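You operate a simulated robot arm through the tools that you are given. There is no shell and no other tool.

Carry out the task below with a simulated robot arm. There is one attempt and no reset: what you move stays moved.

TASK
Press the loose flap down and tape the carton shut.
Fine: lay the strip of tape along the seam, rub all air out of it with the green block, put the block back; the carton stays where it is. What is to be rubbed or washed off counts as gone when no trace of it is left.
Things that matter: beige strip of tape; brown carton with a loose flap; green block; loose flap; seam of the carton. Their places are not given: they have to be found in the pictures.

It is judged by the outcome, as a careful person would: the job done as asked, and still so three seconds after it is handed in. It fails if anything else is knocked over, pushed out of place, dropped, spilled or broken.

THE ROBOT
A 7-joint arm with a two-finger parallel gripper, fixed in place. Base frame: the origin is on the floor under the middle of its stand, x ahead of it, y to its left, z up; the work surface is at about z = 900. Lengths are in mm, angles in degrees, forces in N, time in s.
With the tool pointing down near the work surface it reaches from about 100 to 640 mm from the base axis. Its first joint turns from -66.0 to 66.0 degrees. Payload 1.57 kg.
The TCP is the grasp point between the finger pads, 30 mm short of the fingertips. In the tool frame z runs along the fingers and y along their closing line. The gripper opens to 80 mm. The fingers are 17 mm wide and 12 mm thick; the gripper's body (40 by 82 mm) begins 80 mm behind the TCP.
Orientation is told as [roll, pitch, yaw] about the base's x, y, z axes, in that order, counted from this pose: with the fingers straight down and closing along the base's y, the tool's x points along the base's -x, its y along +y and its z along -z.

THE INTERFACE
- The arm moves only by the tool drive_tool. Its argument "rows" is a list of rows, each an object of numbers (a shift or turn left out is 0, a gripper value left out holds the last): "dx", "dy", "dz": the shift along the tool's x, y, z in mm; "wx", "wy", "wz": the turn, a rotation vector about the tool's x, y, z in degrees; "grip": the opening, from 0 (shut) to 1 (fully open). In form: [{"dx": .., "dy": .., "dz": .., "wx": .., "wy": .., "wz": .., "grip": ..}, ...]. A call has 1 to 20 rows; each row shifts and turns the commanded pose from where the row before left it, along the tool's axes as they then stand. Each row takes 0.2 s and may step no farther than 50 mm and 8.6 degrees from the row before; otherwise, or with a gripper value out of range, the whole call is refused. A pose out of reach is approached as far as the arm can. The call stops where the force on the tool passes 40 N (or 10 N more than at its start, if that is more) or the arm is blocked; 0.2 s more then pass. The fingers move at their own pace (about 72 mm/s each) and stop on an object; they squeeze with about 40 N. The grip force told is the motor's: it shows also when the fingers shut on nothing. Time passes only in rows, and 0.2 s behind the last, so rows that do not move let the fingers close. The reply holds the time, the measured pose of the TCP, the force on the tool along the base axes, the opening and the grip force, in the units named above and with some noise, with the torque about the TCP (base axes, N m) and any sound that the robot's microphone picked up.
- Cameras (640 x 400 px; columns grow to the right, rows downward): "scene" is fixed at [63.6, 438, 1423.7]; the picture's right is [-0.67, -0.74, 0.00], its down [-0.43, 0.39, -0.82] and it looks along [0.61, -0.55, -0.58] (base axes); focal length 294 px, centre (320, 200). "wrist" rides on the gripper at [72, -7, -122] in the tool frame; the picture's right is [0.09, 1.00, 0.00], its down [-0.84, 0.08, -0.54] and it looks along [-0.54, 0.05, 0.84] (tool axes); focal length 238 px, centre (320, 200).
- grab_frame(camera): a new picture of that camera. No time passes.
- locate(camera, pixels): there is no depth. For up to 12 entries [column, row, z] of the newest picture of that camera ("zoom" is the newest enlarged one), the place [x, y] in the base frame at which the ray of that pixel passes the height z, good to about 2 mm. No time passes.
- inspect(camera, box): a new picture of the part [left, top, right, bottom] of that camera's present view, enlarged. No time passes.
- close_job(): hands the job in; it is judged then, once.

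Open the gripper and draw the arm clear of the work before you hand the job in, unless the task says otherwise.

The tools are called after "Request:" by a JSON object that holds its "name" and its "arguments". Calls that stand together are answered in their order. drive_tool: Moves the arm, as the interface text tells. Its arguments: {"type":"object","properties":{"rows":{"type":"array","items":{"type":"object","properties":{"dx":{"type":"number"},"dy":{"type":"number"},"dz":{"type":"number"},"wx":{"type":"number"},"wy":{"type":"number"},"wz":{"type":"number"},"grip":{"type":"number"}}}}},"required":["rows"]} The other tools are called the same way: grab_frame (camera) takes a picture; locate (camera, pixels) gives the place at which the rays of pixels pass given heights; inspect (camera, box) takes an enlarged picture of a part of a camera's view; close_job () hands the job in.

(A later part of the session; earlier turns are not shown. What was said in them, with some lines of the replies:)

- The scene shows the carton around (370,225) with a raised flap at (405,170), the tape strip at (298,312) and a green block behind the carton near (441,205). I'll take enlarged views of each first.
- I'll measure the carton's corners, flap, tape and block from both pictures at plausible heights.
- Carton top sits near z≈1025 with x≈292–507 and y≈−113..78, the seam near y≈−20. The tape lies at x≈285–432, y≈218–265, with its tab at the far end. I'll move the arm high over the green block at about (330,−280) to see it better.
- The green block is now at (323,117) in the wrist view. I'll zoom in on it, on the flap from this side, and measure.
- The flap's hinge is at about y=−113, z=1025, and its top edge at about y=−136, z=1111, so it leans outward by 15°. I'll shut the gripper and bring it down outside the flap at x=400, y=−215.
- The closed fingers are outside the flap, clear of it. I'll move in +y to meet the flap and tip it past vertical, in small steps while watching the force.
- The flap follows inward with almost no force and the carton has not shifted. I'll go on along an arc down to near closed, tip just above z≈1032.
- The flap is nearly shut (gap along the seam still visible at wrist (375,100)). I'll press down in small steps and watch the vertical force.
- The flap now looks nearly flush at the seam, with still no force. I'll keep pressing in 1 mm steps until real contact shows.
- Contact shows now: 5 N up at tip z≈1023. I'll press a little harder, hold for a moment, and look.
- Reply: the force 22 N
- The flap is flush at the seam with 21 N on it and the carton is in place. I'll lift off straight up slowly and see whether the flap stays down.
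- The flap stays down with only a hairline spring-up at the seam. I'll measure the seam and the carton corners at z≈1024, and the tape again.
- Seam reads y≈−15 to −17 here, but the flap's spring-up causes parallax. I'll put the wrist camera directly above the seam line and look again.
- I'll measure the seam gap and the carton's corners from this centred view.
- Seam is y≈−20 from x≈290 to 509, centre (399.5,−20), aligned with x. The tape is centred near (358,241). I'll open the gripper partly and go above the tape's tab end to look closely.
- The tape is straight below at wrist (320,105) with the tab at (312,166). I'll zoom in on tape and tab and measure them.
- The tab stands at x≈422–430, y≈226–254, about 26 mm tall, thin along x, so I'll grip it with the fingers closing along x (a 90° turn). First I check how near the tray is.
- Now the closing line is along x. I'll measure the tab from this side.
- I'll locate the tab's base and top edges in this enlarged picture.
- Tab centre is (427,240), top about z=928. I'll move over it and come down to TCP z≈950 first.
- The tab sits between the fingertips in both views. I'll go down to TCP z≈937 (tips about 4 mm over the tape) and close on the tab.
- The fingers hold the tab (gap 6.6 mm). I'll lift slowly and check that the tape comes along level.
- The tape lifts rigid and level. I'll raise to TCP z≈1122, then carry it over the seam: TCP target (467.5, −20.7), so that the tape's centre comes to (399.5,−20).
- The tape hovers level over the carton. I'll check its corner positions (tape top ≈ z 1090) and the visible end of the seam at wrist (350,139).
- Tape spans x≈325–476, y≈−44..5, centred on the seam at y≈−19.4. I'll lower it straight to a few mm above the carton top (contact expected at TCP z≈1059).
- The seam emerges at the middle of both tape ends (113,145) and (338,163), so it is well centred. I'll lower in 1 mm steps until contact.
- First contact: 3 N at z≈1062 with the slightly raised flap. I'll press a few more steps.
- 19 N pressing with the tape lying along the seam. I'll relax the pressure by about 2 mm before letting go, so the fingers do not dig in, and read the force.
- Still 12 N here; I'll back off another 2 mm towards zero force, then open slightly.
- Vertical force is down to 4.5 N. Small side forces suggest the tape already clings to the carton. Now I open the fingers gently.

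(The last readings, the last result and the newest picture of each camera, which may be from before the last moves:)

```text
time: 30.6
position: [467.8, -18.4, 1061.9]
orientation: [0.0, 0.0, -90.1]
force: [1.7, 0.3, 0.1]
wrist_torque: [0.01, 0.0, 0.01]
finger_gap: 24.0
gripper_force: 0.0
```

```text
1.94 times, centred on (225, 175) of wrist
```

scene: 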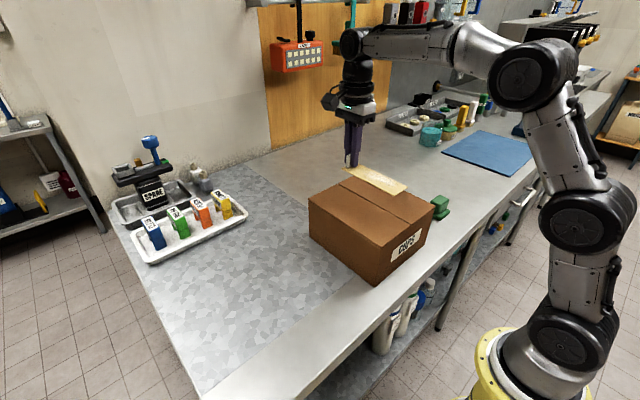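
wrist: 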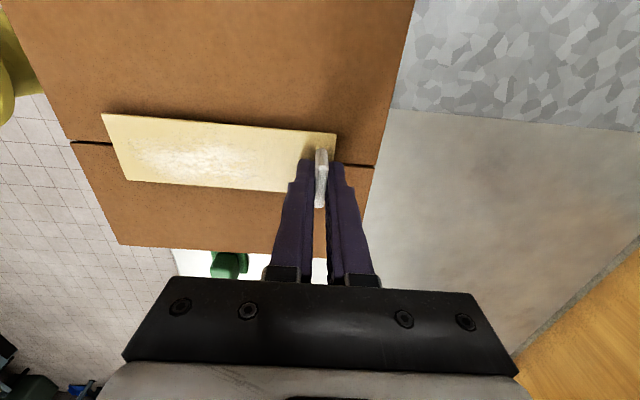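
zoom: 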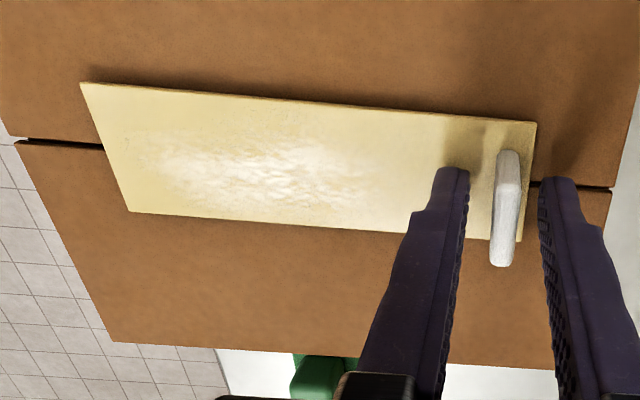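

Released; the tape stayed in place. I'll lift straight up and look again from a higher point.

Request:
{"name": "drive_tool", "arguments": {"rows": [{"dz": -10}, {"dz": -20}, {"dz": -40}, {"dz": -40}, {}]}}

Request:
{"name": "inspect", "arguments": {"camera": "scene", "box": [310, 160, 430, 240]}}

Request:
{"name": "grab_frame", "arguments": {"camera": "wrist"}}

```text
time: 31.8
position: [466.6, -19.3, 1172.1]
orientation: [0.0, 0.0, -90.0]
force: [-0.4, 0.0, 0.0]
wrist_torque: [0.03, 0.02, 0.0]
finger_gap: 24.2
gripper_force: 0.2
```

```text
5.00 times, centred on (370, 200) of scene
```

zoom: 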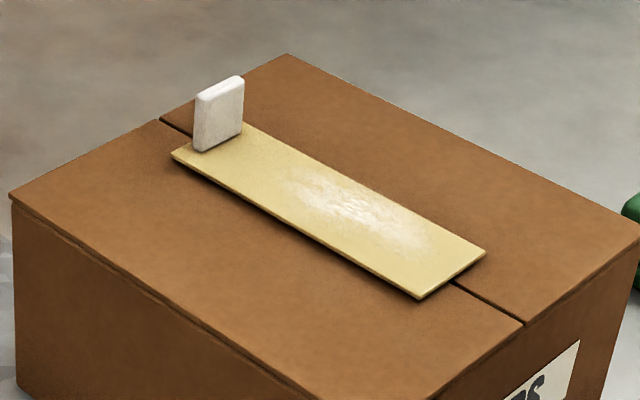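

```text
taken
```

wrist: 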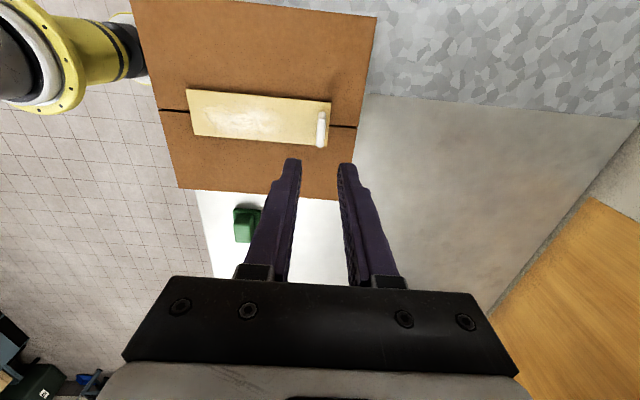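

The tape lies on the seam with the tab at the far end. Next I turn the gripper back to yaw 0, open it and move above the green block to measure it.

Request:
{"name": "drive_tool", "arguments": {"rows": [{"wz": -8.5}, {"wz": -8.5}, {"wz": -8.5}, {"wz": -8.5}, {"wz": -8.5}, {"wz": -8.5}, {"wz": -8.5}, {"wz": -8.5}, {"wz": -8.5}, {"wz": -8.5}, {"wz": -5}, {"dx": 25, "dy": -40, "grip": 1}, {"dx": 25, "dy": -40}, {"dx": 25, "dy": -40}, {"dx": 25, "dy": -40}, {"dx": 20, "dy": -40}, {"dx": 7, "dy": -35}, {}]}}

Request:
{"name": "grab_frame", "arguments": {"camera": "wrist"}}

Request:
{"name": "grab_frame", "arguments": {"camera": "scene"}}

```text
time: 35.6
position: [343.0, -254.5, 1171.9]
orientation: [0.0, -0.1, 0.0]
force: [-0.4, -0.1, 0.0]
wrist_torque: [0.01, 0.01, 0.01]
finger_gap: 80.1
gripper_force: 0.0
```

```text
taken
```

wrist: 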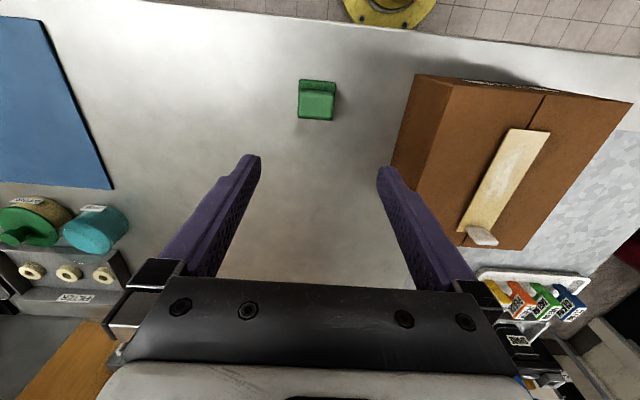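

```text
taken
```

scene: 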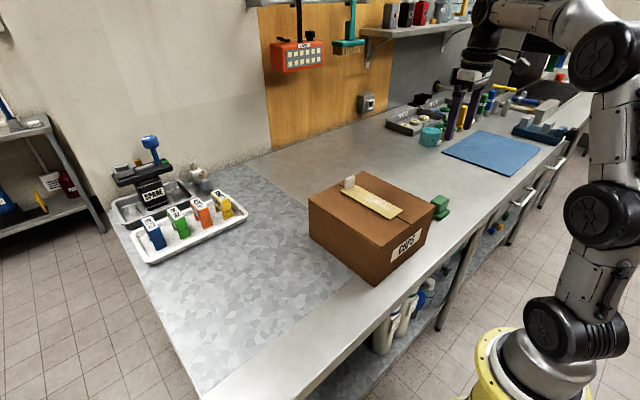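

The block is at wrist (317,98). I'll come down closer for a measured view.

Request:
{"name": "drive_tool", "arguments": {"rows": [{"dz": 40, "dy": -4}, {"dz": 40}, {"dz": 40}, {"dz": 10}, {}]}}

Request:
{"name": "grab_frame", "arguments": {"camera": "wrist"}}

Request:
{"name": "inspect", "arguments": {"camera": "wrist", "box": [270, 60, 370, 160]}}

Request:
{"name": "inspect", "arguments": {"camera": "scene", "box": [420, 180, 470, 230]}}

```text
time: 36.8
position: [340.3, -257.7, 1043.0]
orientation: [0.0, 0.1, 0.0]
force: [0.3, -0.2, 0.4]
wrist_torque: [0.02, -0.01, -0.02]
finger_gap: 80.1
gripper_force: 0.1
```

```text
taken
```

wrist: 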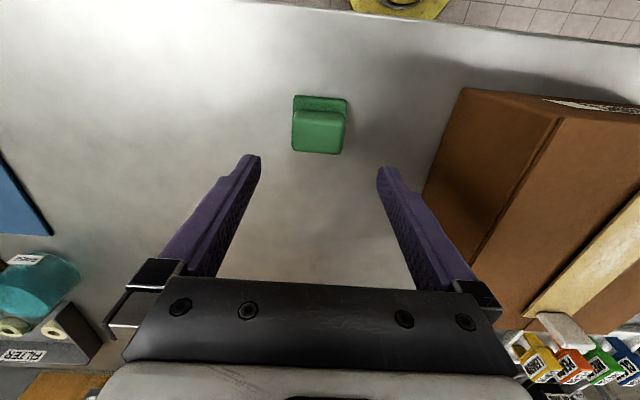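

```text
4.00 times, centred on (320, 110) of wrist
```

zoom: 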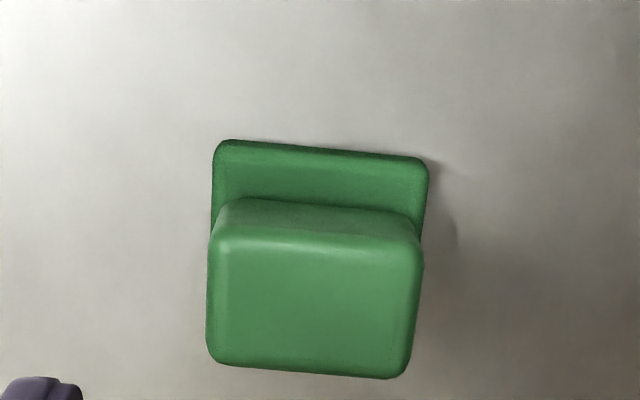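

```text
8.00 times, centred on (445, 205) of scene
```

zoom: 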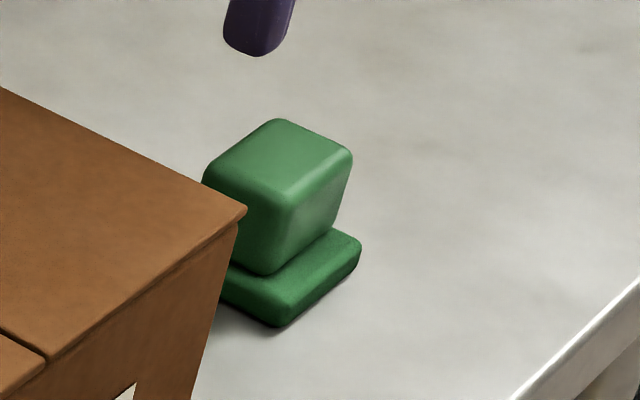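

I'll triangulate the block's knob and base using both pictures at several heights.

Request:
{"name": "locate", "arguments": {"camera": "wrist", "pixels": [[294.5, 95.5, 910], [347, 100, 910], [293.8, 120, 940], [345, 124.5, 940], [292.5, 150, 940], [338.8, 153.8, 940], [293.8, 120, 950], [345, 124.5, 950], [292.5, 150, 950], [338.8, 153.8, 950], [297, 112, 912], [344, 116, 912]]}}

Request:
{"name": "locate", "arguments": {"camera": "zoom", "pixels": [[278, 122, 940], [350, 160, 940], [285, 197, 940], [278, 122, 950], [350, 160, 950], [285, 197, 950], [360, 243, 908], [278, 325, 900], [355, 265, 900], [268, 273, 912], [333, 230, 912]]}}

```text
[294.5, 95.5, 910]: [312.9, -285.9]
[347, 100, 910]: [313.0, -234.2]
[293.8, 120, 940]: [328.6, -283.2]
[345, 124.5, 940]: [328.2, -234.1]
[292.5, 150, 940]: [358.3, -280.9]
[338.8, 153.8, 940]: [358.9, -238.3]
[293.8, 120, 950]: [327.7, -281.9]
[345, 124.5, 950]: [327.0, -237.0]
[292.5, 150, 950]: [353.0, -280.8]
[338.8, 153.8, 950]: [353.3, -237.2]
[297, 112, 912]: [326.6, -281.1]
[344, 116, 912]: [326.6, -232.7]
```

```text
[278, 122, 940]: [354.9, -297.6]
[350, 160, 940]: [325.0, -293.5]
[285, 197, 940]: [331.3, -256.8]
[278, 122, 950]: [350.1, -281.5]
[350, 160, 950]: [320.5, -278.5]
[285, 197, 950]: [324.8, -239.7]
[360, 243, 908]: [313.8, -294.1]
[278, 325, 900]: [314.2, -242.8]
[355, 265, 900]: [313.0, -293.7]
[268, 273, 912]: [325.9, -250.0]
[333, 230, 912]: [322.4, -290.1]
```

Block: base about x 313–365, y −287..−235, knob about x 325–353, y −281..−238, top z≈950. I'll come down with open fingers on both y sides of the knob, first to z≈965.

Request:
{"name": "drive_tool", "arguments": {"rows": [{"dx": 1, "dy": -2, "dz": 30}, {"dz": 30}, {"dz": 18}, {}]}}

Request:
{"name": "grab_frame", "arguments": {"camera": "wrist"}}

Request:
{"name": "inspect", "arguments": {"camera": "scene", "box": [400, 150, 500, 250]}}

```text
time: 37.8
position: [338.3, -260.8, 966.2]
orientation: [0.0, 0.0, 0.0]
force: [-0.2, 0.1, -0.5]
wrist_torque: [-0.01, 0.02, 0.03]
finger_gap: 79.8
gripper_force: 0.0
```

```text
taken
```

wrist: 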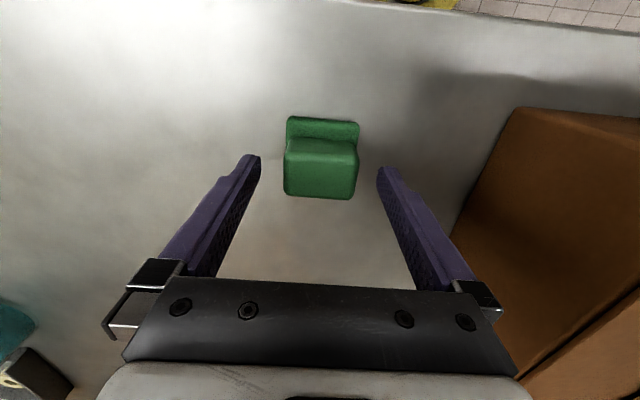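

```text
4.00 times, centred on (450, 200) of scene
```

zoom: 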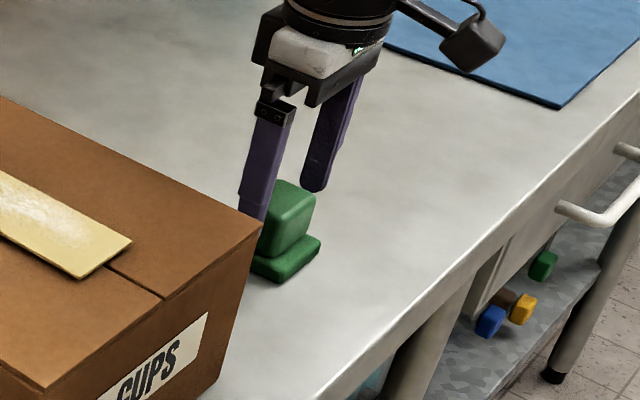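

The knob is centred between the fingers. I'll record the base's near corners for the return, then go down to z≈946 and close.

Request:
{"name": "locate", "arguments": {"camera": "wrist", "pixels": [[288, 118, 910], [359, 124, 910], [285, 160, 950], [357, 163, 950], [284, 192, 950], [354, 197, 950]]}}

Request:
{"name": "drive_tool", "arguments": {"rows": [{"dz": 10}, {"dz": 9}, {}, {"grip": 0.4}, {"grip": 0.2}, {}, {}, {}]}}

Request:
{"name": "grab_frame", "arguments": {"camera": "wrist"}}

Request:
{"name": "inspect", "arguments": {"camera": "scene", "box": [400, 150, 500, 250]}}

```text
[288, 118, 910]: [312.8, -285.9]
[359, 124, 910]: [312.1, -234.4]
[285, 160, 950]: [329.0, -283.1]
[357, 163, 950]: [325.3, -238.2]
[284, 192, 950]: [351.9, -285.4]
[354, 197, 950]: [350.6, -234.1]
```

```text
time: 39.6
position: [339.6, -260.3, 945.6]
orientation: [-0.1, 0.1, 0.0]
force: [-0.3, 0.2, 0.2]
wrist_torque: [0.0, -0.03, -0.01]
finger_gap: 49.3
gripper_force: 39.8
```

```text
taken
```

wrist: 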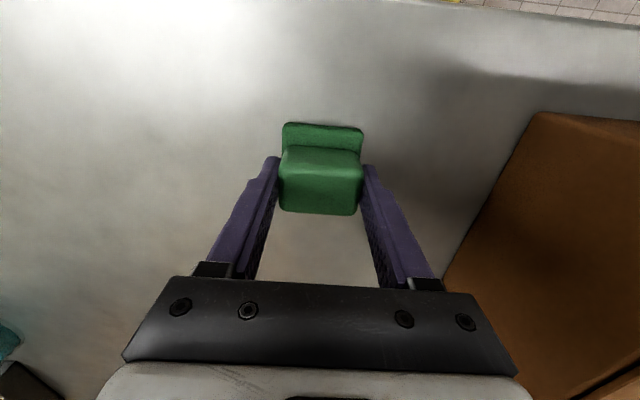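

```text
4.00 times, centred on (450, 200) of scene
```

zoom: 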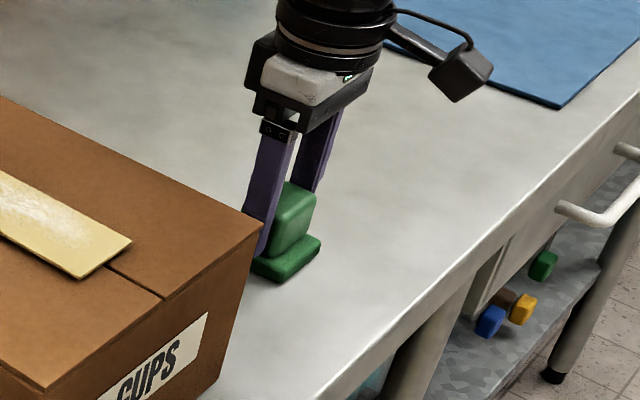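

The block is gripped (gap 49.3 mm, 40 N) at TCP (339.5,−260.3,945.6). I'll lift it and check that it hangs straight.

Request:
{"name": "drive_tool", "arguments": {"rows": [{"dz": -5}, {"dz": -15}, {"dz": -30}, {"dz": -40}, {"dz": -40}, {"dz": -40}, {}]}}

Request:
{"name": "grab_frame", "arguments": {"camera": "wrist"}}

Request:
{"name": "grab_frame", "arguments": {"camera": "scene"}}

```text
time: 41.2
position: [338.2, -260.5, 1114.5]
orientation: [0.0, 0.0, 0.0]
force: [-1.3, -0.5, 0.1]
wrist_torque: [-0.01, -0.04, 0.02]
finger_gap: 49.0
gripper_force: 39.6
```

```text
taken
```

wrist: 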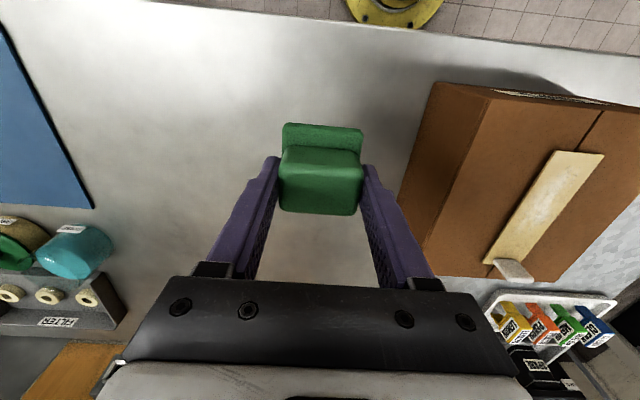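

```text
taken
```

scene: 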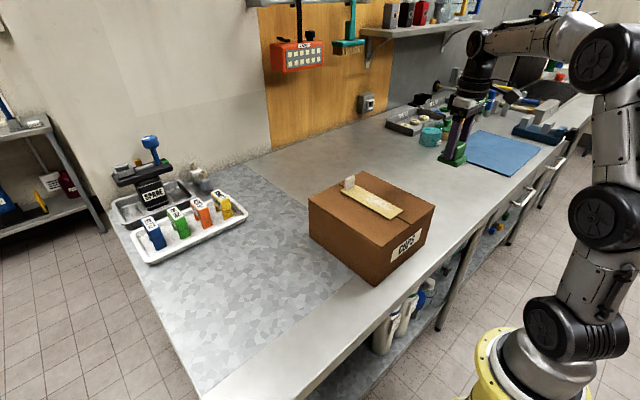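

The block hangs straight. I'll locate the tape as it lies now, and its white patch, before moving the block over it.

Request:
{"name": "inspect", "arguments": {"camera": "wrist", "box": [470, 130, 620, 290]}}

Request:
{"name": "locate", "arguments": {"camera": "wrist", "pixels": [[558, 151, 1027], [605, 154, 1027], [484, 261, 1027], [534, 268, 1027], [494, 262, 1028], [530, 279, 1055], [605, 110, 1024], [490, 278, 1024]]}}

```text
2.50 times, centred on (545, 210) of wrist
```

zoom: 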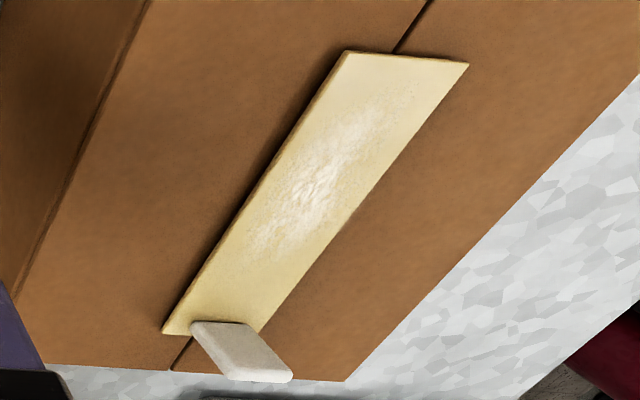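

```text
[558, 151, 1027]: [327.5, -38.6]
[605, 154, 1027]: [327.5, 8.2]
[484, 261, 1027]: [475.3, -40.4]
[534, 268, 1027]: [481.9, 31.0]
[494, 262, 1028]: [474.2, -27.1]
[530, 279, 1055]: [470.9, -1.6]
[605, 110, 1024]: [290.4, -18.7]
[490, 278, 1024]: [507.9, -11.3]
```

I'll locate the patch limits in this zoom.

Request:
{"name": "locate", "arguments": {"camera": "zoom", "pixels": [[385, 95, 1029], [330, 130, 1029], [370, 140, 1029], [290, 190, 1029], [335, 205, 1029], [250, 248, 1029], [300, 245, 1029], [235, 240, 1029], [345, 53, 1029], [467, 64, 1029], [163, 332, 1029]]}}

```text
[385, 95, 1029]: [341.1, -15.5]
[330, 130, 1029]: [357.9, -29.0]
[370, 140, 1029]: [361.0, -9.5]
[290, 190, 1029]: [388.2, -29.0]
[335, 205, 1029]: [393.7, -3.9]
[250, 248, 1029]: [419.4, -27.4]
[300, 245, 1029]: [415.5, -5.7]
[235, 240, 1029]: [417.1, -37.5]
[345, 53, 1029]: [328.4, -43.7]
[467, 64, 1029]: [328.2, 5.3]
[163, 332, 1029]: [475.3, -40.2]
```

The air patch spans x≈340–425, y≈−33..−4. I'll carry the block over the tape at (390,−19.5), staying high, then descend to just above the tape.

Request:
{"name": "drive_tool", "arguments": {"rows": [{"dx": -10, "dy": 40}, {"dx": -10, "dy": 40}, {"dx": -10, "dy": 40}, {"dx": -10, "dy": 40}, {"dx": -11, "dy": 40}, {"dy": 41}, {"dz": 20}, {"dz": 10}, {}]}}

Request:
{"name": "grab_frame", "arguments": {"camera": "wrist"}}

Request:
{"name": "inspect", "arguments": {"camera": "scene", "box": [290, 130, 450, 270]}}

```text
time: 43.2
position: [391.0, -17.3, 1086.6]
orientation: [0.0, 0.0, 0.0]
force: [0.3, 0.6, -0.9]
wrist_torque: [0.01, -0.01, 0.01]
finger_gap: 49.1
gripper_force: 39.7
```

```text
taken
```

wrist: 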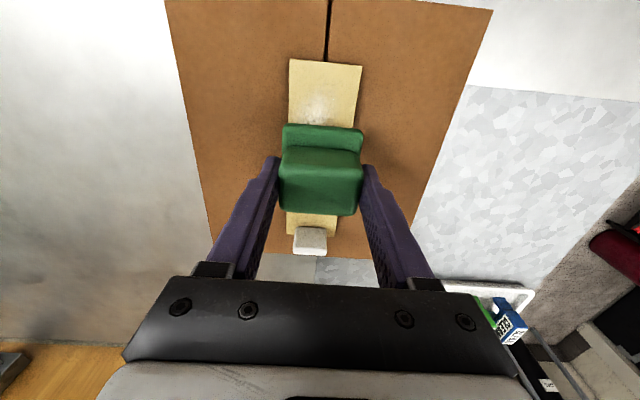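

```text
2.86 times, centred on (370, 200) of scene
```

zoom: 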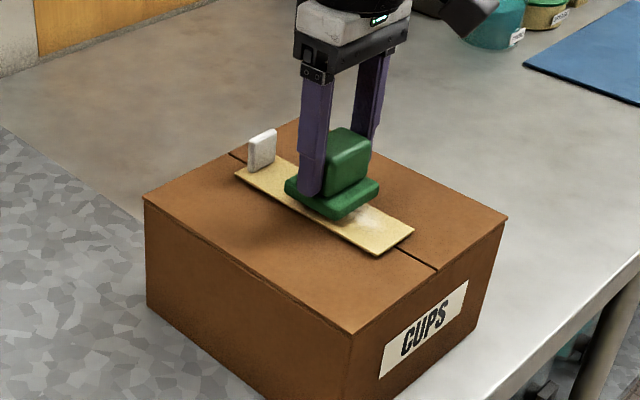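

The block is centred over the tape. I'll go down in small steps until it meets the tape.

Request:
{"name": "drive_tool", "arguments": {"rows": [{"dz": 3}, {"dz": 3}, {"dz": 2}, {"dz": 1}, {}]}}

```text
time: 44.4
position: [392.3, -18.3, 1075.8]
orientation: [-0.1, 0.1, 0.0]
force: [0.0, 0.6, -0.4]
wrist_torque: [0.02, -0.02, 0.01]
finger_gap: 48.8
gripper_force: 39.4
```

No contact yet at z≈1076. I'll continue down in 1 mm steps.

Request:
{"name": "drive_tool", "arguments": {"rows": [{"dz": 1}, {"dz": 1}, {}]}}

```text
time: 45.2
position: [391.1, -18.4, 1076.1]
orientation: [0.0, -0.2, 0.0]
force: [-1.7, 2.9, 13.5]
wrist_torque: [0.09, 0.13, -0.02]
finger_gap: 49.2
gripper_force: 39.9
```

Contact with 13.5 N. I'll press one step more and hold briefly to bed the tape, then look.

Request:
{"name": "drive_tool", "arguments": {"rows": [{"dz": 0.7}, {}, {}]}}

Request:
{"name": "inspect", "arguments": {"camera": "scene", "box": [290, 130, 450, 270]}}

```text
time: 46.0
position: [392.2, -19.8, 1076.0]
orientation: [-0.1, -0.3, 0.0]
force: [-0.3, 3.2, 26.5]
wrist_torque: [0.1, 0.08, 0.02]
finger_gap: 48.9
gripper_force: 39.1
```

```text
2.86 times, centred on (370, 200) of scene
```

zoom: 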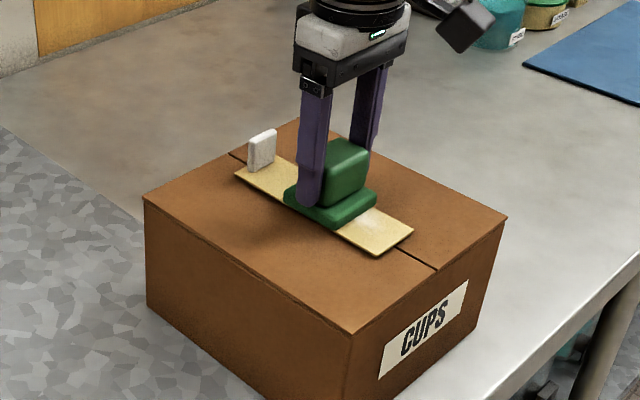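

26 N pressed. I'll ease to about 12 N and make a first slow stroke toward −x.

Request:
{"name": "drive_tool", "arguments": {"rows": [{"dz": -1}, {}, {"dx": 4}, {"dx": 4}, {}]}}

Request:
{"name": "inspect", "arguments": {"camera": "scene", "box": [290, 130, 450, 270]}}

```text
time: 47.2
position: [384.2, -18.4, 1075.7]
orientation: [-0.1, -0.5, 0.1]
force: [8.5, -2.8, 19.6]
wrist_torque: [-0.06, -0.37, -0.03]
finger_gap: 48.8
gripper_force: 40.1
```

```text
2.86 times, centred on (370, 200) of scene
```

zoom: 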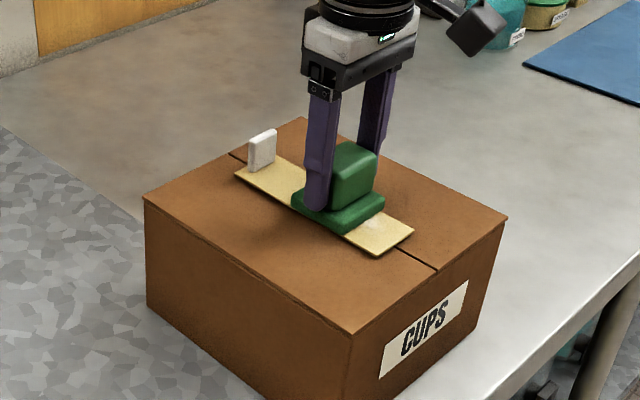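

The block slides over the tape; the tape end (413,230) and carton stay put. I'll continue the stroke to the near end and then back.

Request:
{"name": "drive_tool", "arguments": {"rows": [{"dx": 5, "dz": -0.3}, {"dx": 5}, {"dx": 5}, {"dx": 5}, {"dx": 5}, {"dx": 5}, {}]}}

Request:
{"name": "inspect", "arguments": {"camera": "scene", "box": [290, 130, 450, 270]}}

Request:
{"name": "grab_frame", "arguments": {"camera": "wrist"}}

```text
time: 48.8
position: [353.6, -21.3, 1074.7]
orientation: [0.0, -0.1, 0.1]
force: [6.5, 0.6, 17.5]
wrist_torque: [0.01, -0.49, 0.01]
finger_gap: 49.1
gripper_force: 39.6
```

```text
2.86 times, centred on (370, 200) of scene
```

zoom: 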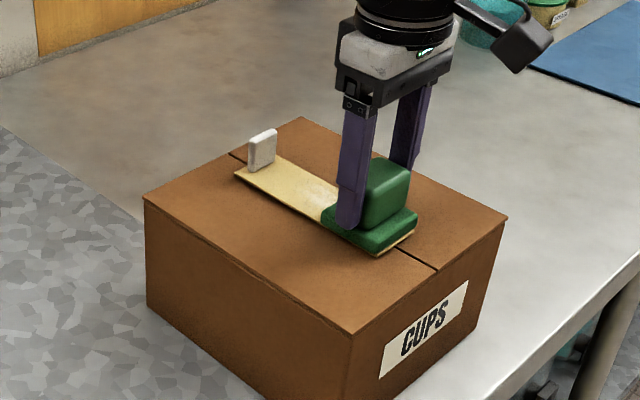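

```text
taken
```

wrist: 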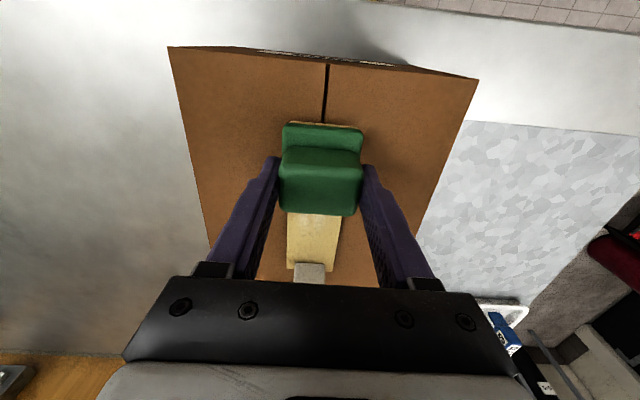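

The white patch already looks fainter. Now a long stroke back toward +x, stopping with the block's edge short of the tab (centre ≤ 432).

Request:
{"name": "drive_tool", "arguments": {"rows": [{"dx": -5}, {"dx": -5}, {"dx": -5}, {"dx": -5}, {"dx": -5}, {"dx": -5}, {"dx": -5}, {"dx": -5}, {"dx": -5}, {"dx": -5}, {"dx": -5}, {"dx": -5}, {"dx": -5}, {"dx": -5}, {"dx": -4}, {"dx": -3}, {}]}}

Request:
{"name": "inspect", "arguments": {"camera": "scene", "box": [290, 130, 450, 270]}}

Request:
{"name": "grab_frame", "arguments": {"camera": "wrist"}}

```text
time: 52.4
position: [429.9, -18.8, 1074.1]
orientation: [0.0, -0.1, 0.1]
force: [-7.7, -2.2, 22.9]
wrist_torque: [-0.03, 0.66, 0.0]
finger_gap: 48.9
gripper_force: 40.4
```

```text
2.86 times, centred on (370, 200) of scene
```

zoom: 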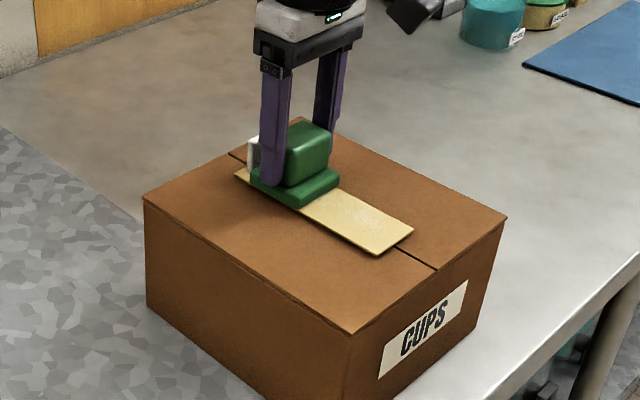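

```text
taken
```

wrist: 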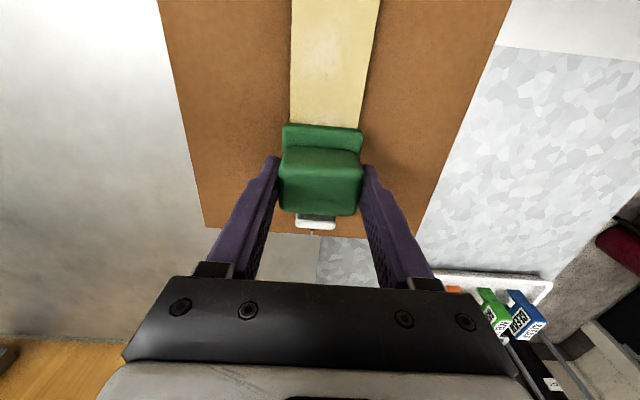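

The patch is much fainter. I'll zoom in on the exposed tape to check for what is left.

Request:
{"name": "inspect", "arguments": {"camera": "wrist", "box": [270, 0, 400, 130]}}

Request:
{"name": "inspect", "arguments": {"camera": "scene", "box": [360, 190, 410, 230]}}

```text
3.08 times, centred on (335, 65) of wrist
```

zoom: 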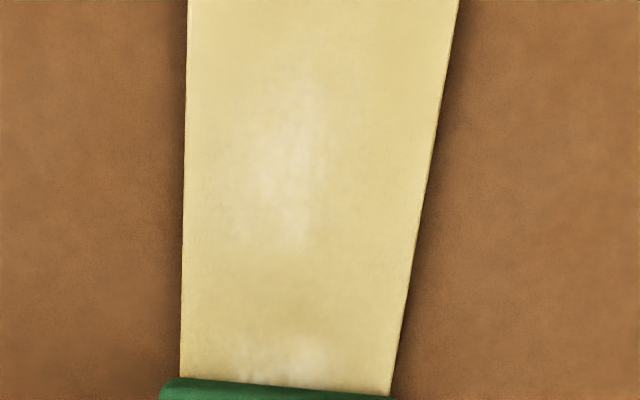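

```text
10.00 times, centred on (385, 210) of scene
```

zoom: 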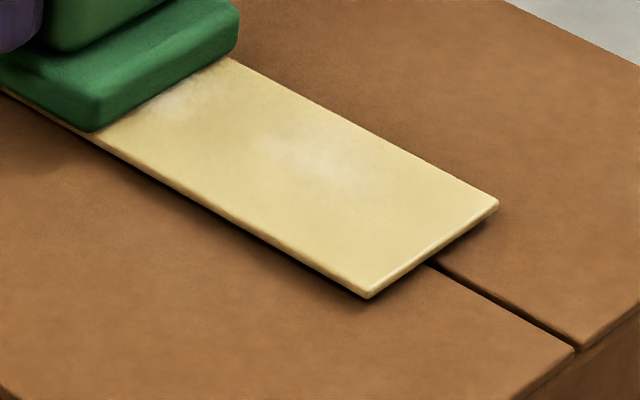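

Faint whitish traces are left around wrist-zoom (285,160) and (285,360). I'll rub again, a full stroke to the near end and back.

Request:
{"name": "drive_tool", "arguments": {"rows": [{"dx": 5}, {"dx": 5}, {"dx": 5}, {"dx": 5}, {"dx": 5}, {"dx": 5}, {"dx": 5}, {"dx": 5}, {"dx": 5}, {"dx": 5}, {"dx": 5}, {"dx": 5}, {"dx": 5}, {"dx": 5}, {"dx": 5}, {"dx": 3}, {}]}}

Request:
{"name": "drive_tool", "arguments": {"rows": [{"dx": -5}, {"dx": -5}, {"dx": -5}, {"dx": -5}, {"dx": -5}, {"dx": -5}, {"dx": -5}, {"dx": -5}, {"dx": -5}, {"dx": -5}, {"dx": -5}, {"dx": -5}, {"dx": -5}, {"dx": -5}, {"dx": -5}, {"dx": -3}, {}]}}

Request:
{"name": "inspect", "arguments": {"camera": "wrist", "box": [270, 0, 400, 130]}}

Request:
{"name": "inspect", "arguments": {"camera": "scene", "box": [360, 190, 410, 230]}}

```text
time: 56.0
position: [351.7, -19.5, 1075.4]
orientation: [0.0, 0.0, -0.1]
force: [4.4, 1.0, 14.9]
wrist_torque: [0.05, -0.48, 0.03]
finger_gap: 48.7
gripper_force: 40.2
```

```text
time: 59.6
position: [429.1, -19.6, 1074.9]
orientation: [0.0, -0.2, -0.1]
force: [-7.1, 0.0, 21.9]
wrist_torque: [-0.04, 0.63, 0.02]
finger_gap: 49.0
gripper_force: 40.0
```

```text
3.08 times, centred on (335, 65) of wrist
```

zoom: 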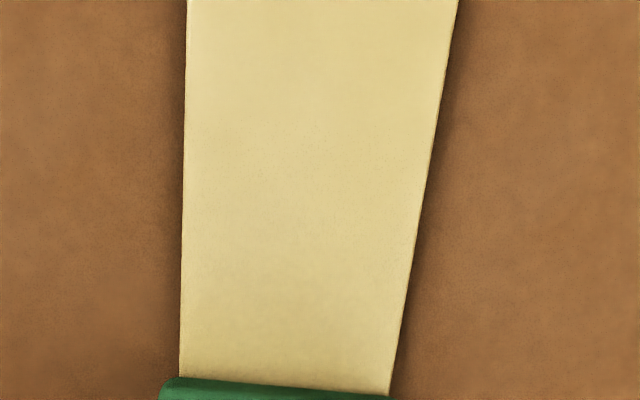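

```text
10.00 times, centred on (385, 210) of scene
```

zoom: 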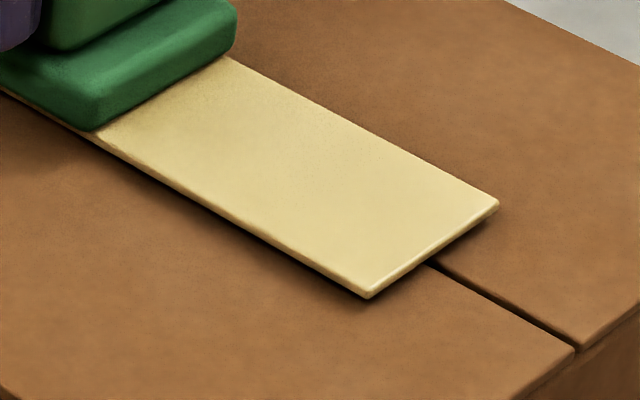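

The exposed tape is clean now. One more full stroke, starting a touch closer to the tab and going to the near end, then I'll lift off and inspect the whole strip.

Request:
{"name": "drive_tool", "arguments": {"rows": [{"dx": -2}, {"dx": 5}, {"dx": 5}, {"dx": 5}, {"dx": 5}, {"dx": 5}, {"dx": 5}, {"dx": 5}, {"dx": 5}, {"dx": 5}, {"dx": 5}, {"dx": 5}, {"dx": 5}, {"dx": 5}, {"dx": 5}, {"dx": 5}, {"dx": 5}, {}]}}

Request:
{"name": "inspect", "arguments": {"camera": "scene", "box": [330, 170, 410, 230]}}

```text
time: 63.4
position: [352.4, -20.2, 1075.7]
orientation: [-0.1, 0.0, 0.0]
force: [6.0, 0.7, 18.2]
wrist_torque: [0.0, -0.53, -0.04]
finger_gap: 48.9
gripper_force: 40.3
```

```text
6.67 times, centred on (370, 200) of scene
```

zoom: 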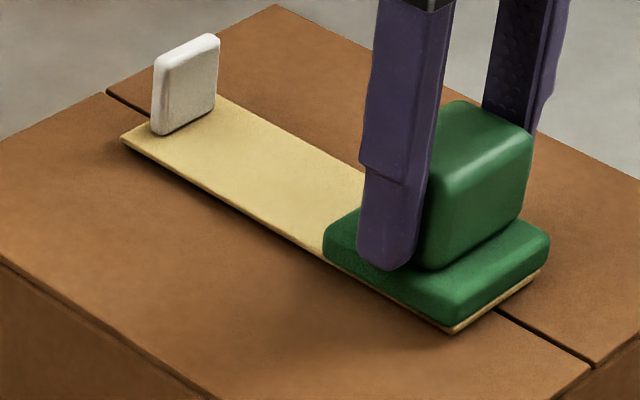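

The far part of the tape is clean too. I'll lift the block straight up and inspect the whole strip.

Request:
{"name": "drive_tool", "arguments": {"rows": [{"dz": -3}, {"dz": -10}, {"dz": -15}, {"dz": -20}, {"dx": 10, "dy": -40}, {"dx": 3, "dy": -40}, {}]}}

Request:
{"name": "inspect", "arguments": {"camera": "scene", "box": [330, 170, 410, 230]}}

Request:
{"name": "grab_frame", "arguments": {"camera": "wrist"}}

```text
time: 65.0
position: [339.3, -98.6, 1123.8]
orientation: [-0.1, 0.1, -0.1]
force: [0.0, -0.1, -1.1]
wrist_torque: [0.01, 0.0, 0.0]
finger_gap: 48.7
gripper_force: 39.7
```

```text
6.67 times, centred on (370, 200) of scene
```

zoom: 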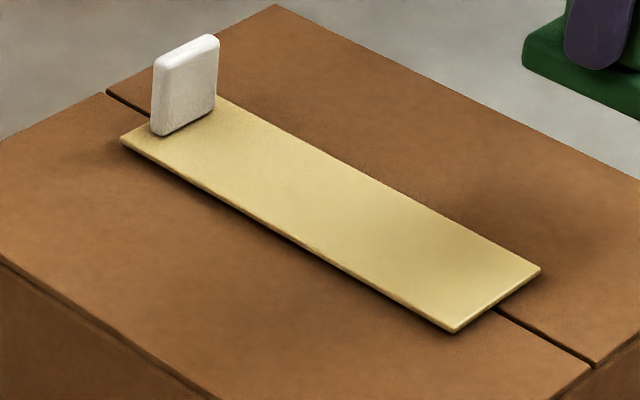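

```text
taken
```

wrist: 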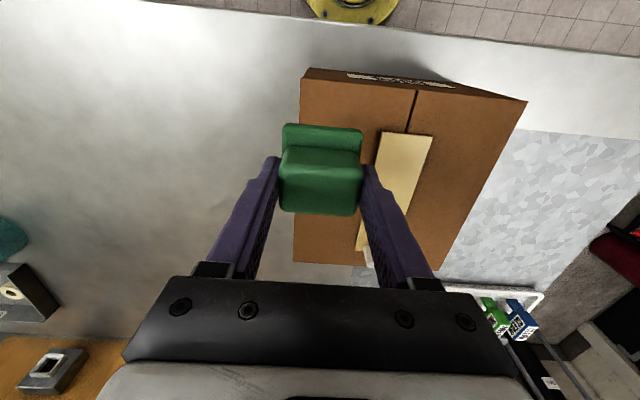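

The strip is clean of any white. Before returning the block, I'll zoom in at the seam ends to see how the flap sits.

Request:
{"name": "inspect", "arguments": {"camera": "scene", "box": [385, 200, 440, 240]}}

Request:
{"name": "inspect", "arguments": {"camera": "scene", "box": [330, 165, 370, 200]}}

Request:
{"name": "inspect", "arguments": {"camera": "wrist", "box": [290, 60, 450, 180]}}

```text
10.00 times, centred on (412, 220) of scene
```

zoom: 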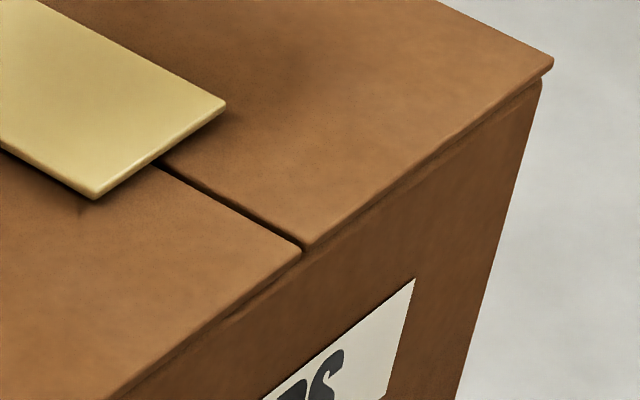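

```text
11.43 times, centred on (350, 182) of scene
```

zoom: 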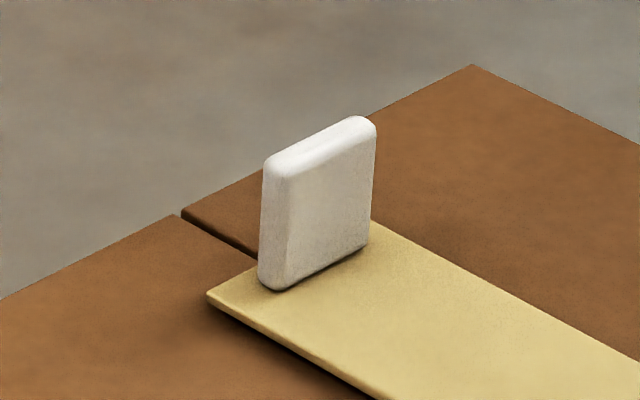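

```text
3.33 times, centred on (370, 120) of wrist
```

zoom: 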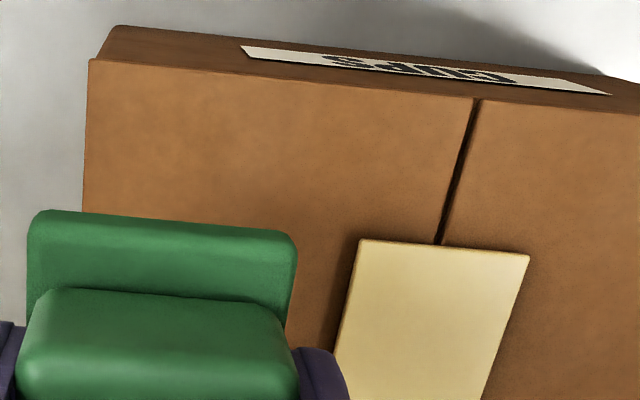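

The strip is clean and the flap lies level at the seam. Now I return the block: 161 mm in −y and back down over its first place, stopping about 8 mm above the table.

Request:
{"name": "drive_tool", "arguments": {"rows": [{"dx": -1, "dy": -41}, {"dy": -40}, {"dy": -40}, {"dy": -40}, {}, {"dz": 40}, {"dz": 40}, {"dz": 40}, {"dz": 30}, {"dz": 15}, {"dz": 4}, {}]}}

Request:
{"name": "grab_frame", "arguments": {"camera": "wrist"}}

Request:
{"name": "inspect", "arguments": {"camera": "scene", "box": [400, 150, 500, 250]}}

```text
time: 67.6
position: [339.9, -260.5, 954.4]
orientation: [0.1, -0.1, -0.1]
force: [0.5, 0.2, -1.7]
wrist_torque: [-0.02, 0.01, -0.02]
finger_gap: 49.1
gripper_force: 40.0
```

```text
taken
```

wrist: 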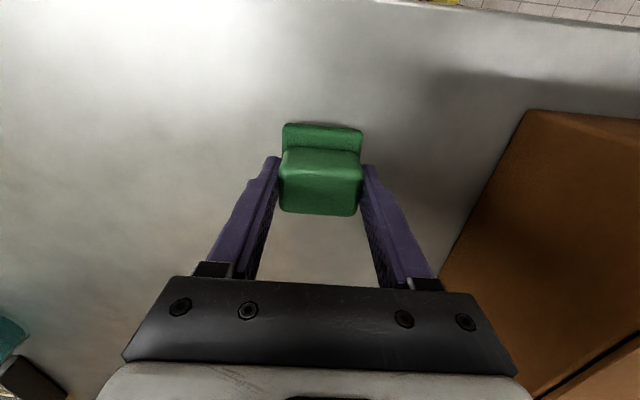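

```text
4.00 times, centred on (450, 200) of scene
```

zoom: 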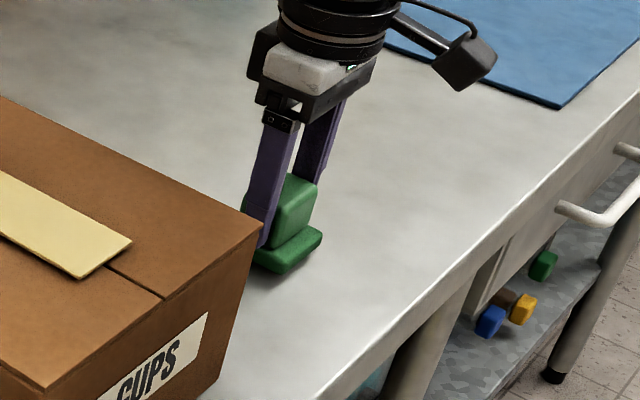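

The block is right above its old place, about 9 mm up. I'll lower gently in small steps until it touches.

Request:
{"name": "drive_tool", "arguments": {"rows": [{"dz": 3}, {"dz": 3}, {"dz": 1}, {"dz": 1}, {}]}}

```text
time: 68.8
position: [338.9, -260.8, 946.7]
orientation: [0.0, -0.1, 0.0]
force: [-4.8, 3.3, 13.6]
wrist_torque: [0.3, 0.45, 0.0]
finger_gap: 48.8
gripper_force: 40.1
```

The block touches the table (13.6 N). I'll ease off slightly, then open the fingers.

Request:
{"name": "drive_tool", "arguments": {"rows": [{"dz": -0.8}, {}]}}

```text
time: 69.4
position: [339.4, -260.8, 946.8]
orientation: [-0.1, -0.1, 0.0]
force: [-0.8, 1.1, 10.0]
wrist_torque: [0.11, 0.19, 0.02]
finger_gap: 48.9
gripper_force: 40.0
```

Still 10 N; I ease a little more, then open fully.

Request:
{"name": "drive_tool", "arguments": {"rows": [{"dz": -0.5}, {}, {"grip": 0.75}, {"grip": 1}, {}, {}]}}

Request:
{"name": "grab_frame", "arguments": {"camera": "wrist"}}

Request:
{"name": "inspect", "arguments": {"camera": "scene", "box": [400, 150, 500, 250]}}

```text
time: 70.8
position: [339.3, -262.4, 947.9]
orientation: [-0.1, 0.0, 0.0]
force: [-0.4, -0.1, -0.3]
wrist_torque: [0.0, 0.0, -0.02]
finger_gap: 80.0
gripper_force: 0.1
```

```text
taken
```

wrist: 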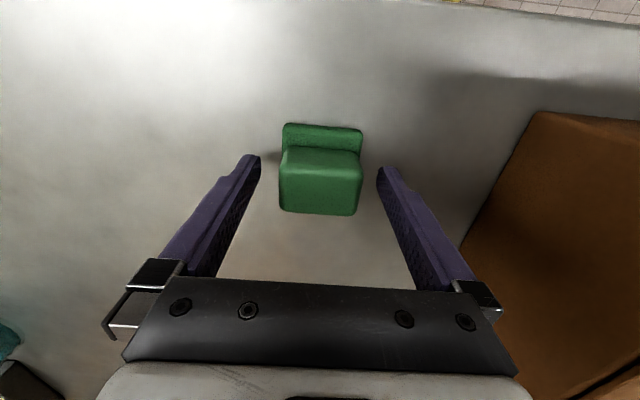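

```text
4.00 times, centred on (450, 200) of scene
```

zoom: 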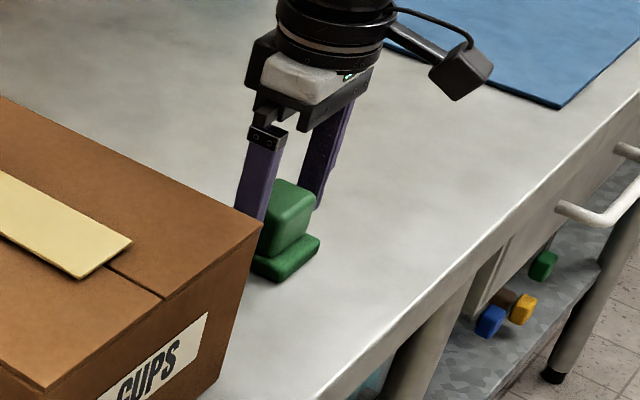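

The block stands flat on its old place and the fingers are clear of it. I'll lift straight up and move to above the carton for a final check of the tape.

Request:
{"name": "drive_tool", "arguments": {"rows": [{"dz": -20}, {"dz": -40}, {"dz": -40}, {"dz": -40}, {"dz": -40}, {"dz": -40}, {"dx": -5, "dy": 40}, {"dx": -5, "dy": 40}, {"dy": 40}, {"dy": 40}, {"dy": 40}, {"dy": 45}, {}]}}

Request:
{"name": "grab_frame", "arguments": {"camera": "wrist"}}

Request:
{"name": "grab_frame", "arguments": {"camera": "scene"}}

Request:
{"name": "inspect", "arguments": {"camera": "wrist", "box": [200, 20, 440, 260]}}

```text
time: 73.6
position: [347.9, -13.7, 1167.0]
orientation: [0.0, 0.0, 0.0]
force: [-0.9, -0.3, -0.1]
wrist_torque: [0.02, 0.01, -0.03]
finger_gap: 80.0
gripper_force: 0.0
```

```text
taken
```

wrist: 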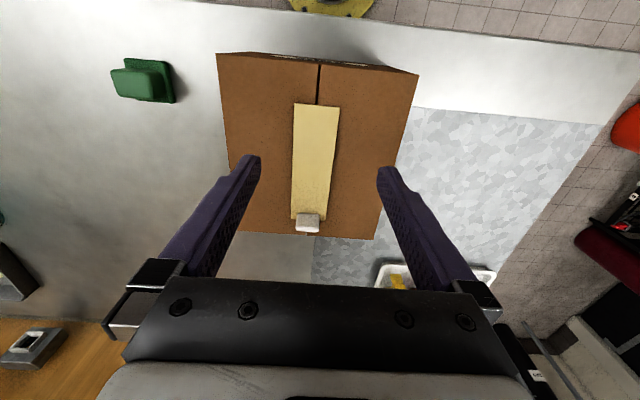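

```text
taken
```

scene: 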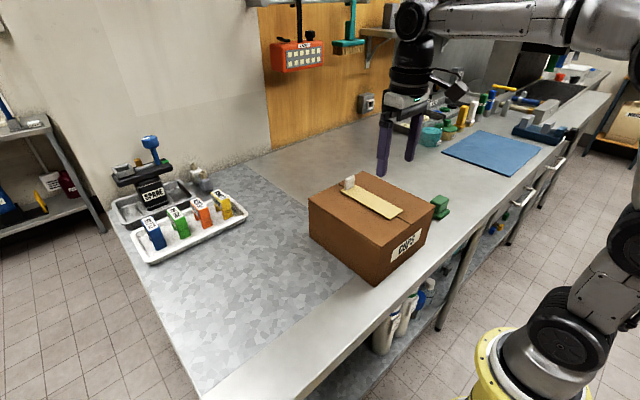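

```text
1.67 times, centred on (320, 140) of wrist
```

zoom: 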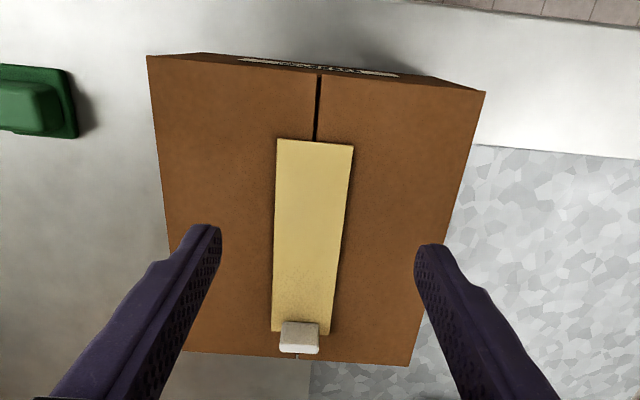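

All in place from here. I'll check the tape surface at high zoom for any trace, and compare tape and carton positions with before.

Request:
{"name": "inspect", "arguments": {"camera": "wrist", "box": [275, 95, 355, 165]}}

Request:
{"name": "inspect", "arguments": {"camera": "wrist", "box": [270, 160, 350, 240]}}

Request:
{"name": "locate", "arguments": {"camera": "wrist", "pixels": [[295, 103, 1027], [338, 107, 1027], [291, 219, 1027], [325, 222, 1027], [217, 53, 1024], [418, 74, 1024], [318, 103, 1024], [375, 239, 1024], [127, 59, 910], [169, 62, 910]]}}

Request:
{"name": "inspect", "arguments": {"camera": "scene", "box": [330, 170, 410, 230]}}

```text
5.71 times, centred on (315, 130) of wrist
```

zoom: 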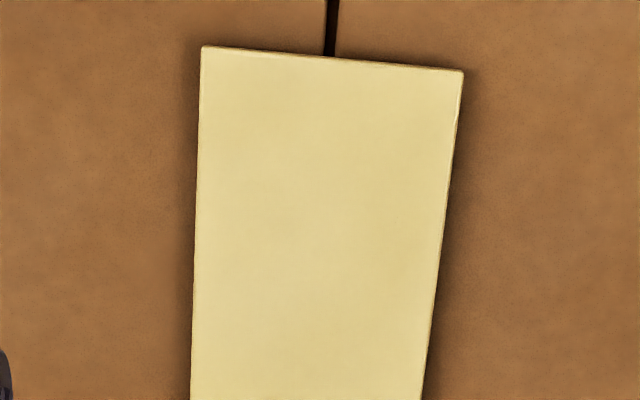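

```text
5.00 times, centred on (310, 200) of wrist
```

zoom: 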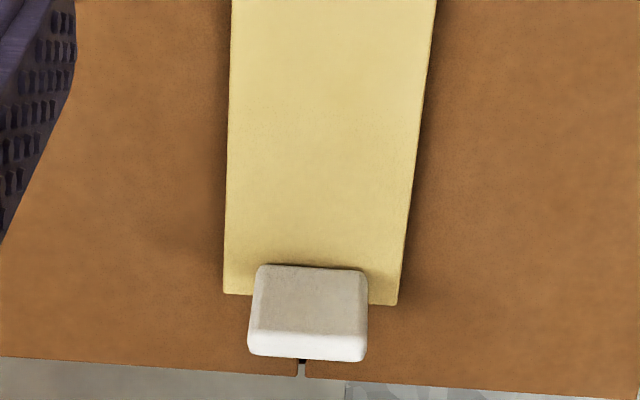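

```text
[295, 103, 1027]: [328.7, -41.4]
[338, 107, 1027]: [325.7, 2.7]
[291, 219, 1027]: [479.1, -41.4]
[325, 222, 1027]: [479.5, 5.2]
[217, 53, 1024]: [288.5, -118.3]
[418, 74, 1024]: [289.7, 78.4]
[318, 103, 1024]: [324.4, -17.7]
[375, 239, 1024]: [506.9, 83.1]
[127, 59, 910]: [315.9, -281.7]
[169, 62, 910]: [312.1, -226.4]
```

```text
6.67 times, centred on (370, 200) of scene
```

zoom: 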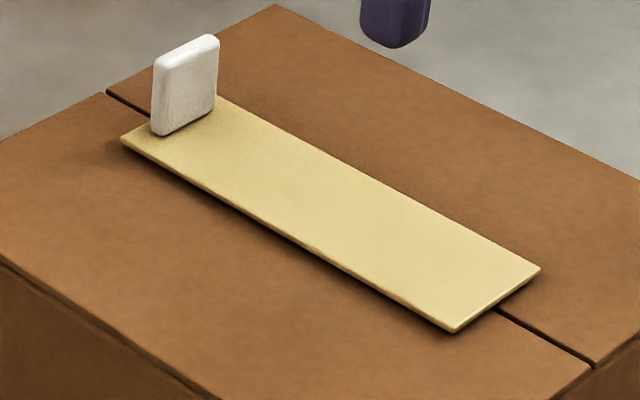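

No trace of air is left, the tape is centred on the seam (y≈−41..4 against seam −19), the carton corners are unchanged, and the block is back. I'll draw the arm up and clear and wait a moment to see that all stays put.

Request:
{"name": "drive_tool", "arguments": {"rows": [{"dz": -40}, {"dz": -40}, {"dx": 40}, {"dx": 40}, {}, {}, {}, {}, {}, {}, {}, {}, {}, {}, {}, {}]}}

Request:
{"name": "grab_frame", "arguments": {"camera": "scene"}}

Request:
{"name": "inspect", "arguments": {"camera": "scene", "box": [290, 150, 450, 270]}}

Request:
{"name": "grab_frame", "arguments": {"camera": "wrist"}}

```text
time: 77.0
position: [269.7, -15.2, 1247.8]
orientation: [0.1, 0.1, 0.0]
force: [-0.1, 0.4, -0.9]
wrist_torque: [0.0, -0.01, 0.01]
finger_gap: 79.9
gripper_force: 0.1
```

```text
taken
```

scene: 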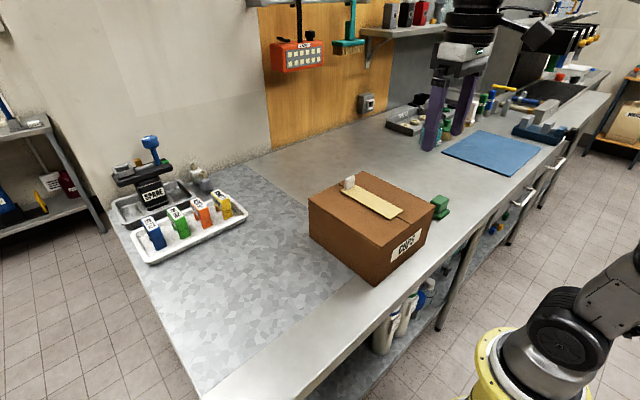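

```text
3.33 times, centred on (370, 210) of scene
```

zoom: 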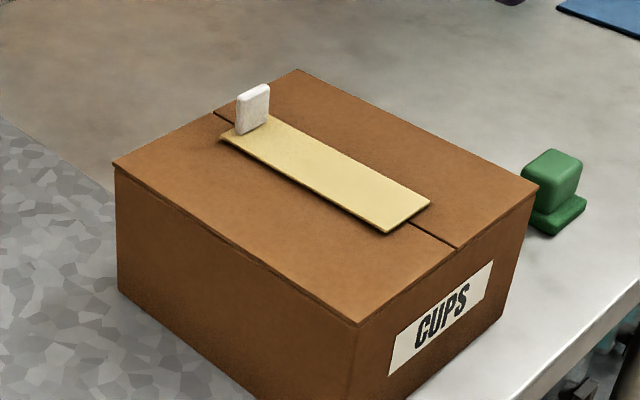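

```text
taken
```

wrist: 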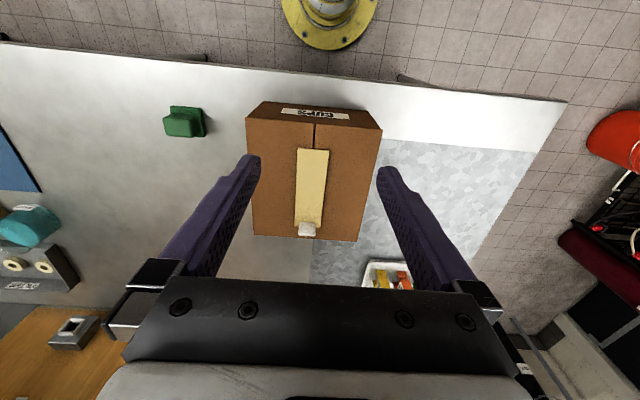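

After waiting, the carton corners (113,165), (355,325), (538,187) match the earlier views, and the flap is down under the clean tape. The block stands where it was and the arm is clear with the gripper open, so I hand the job in.

Request:
{"name": "close_job", "arguments": {}}

```text
The job is handed in.
```

The carton is taped shut and the job is handed in.

- **Flap:** I pressed it down to the seam. It springs up about a millimetre at the edge when nothing holds it, and it now lies level under the tape.
- **Tape:** The strip lies along the seam, centred to within about 1 mm. I rubbed it with the green block until no white patch showed in either camera's close-up.
- **Block:** It is back at its starting place, standing flat.
- **Carton:** Its corners match where they were before I started. Nothing else was moved or knocked.

The arm is drawn clear with the gripper open. Everything stayed put for about two and a half seconds before I handed in.
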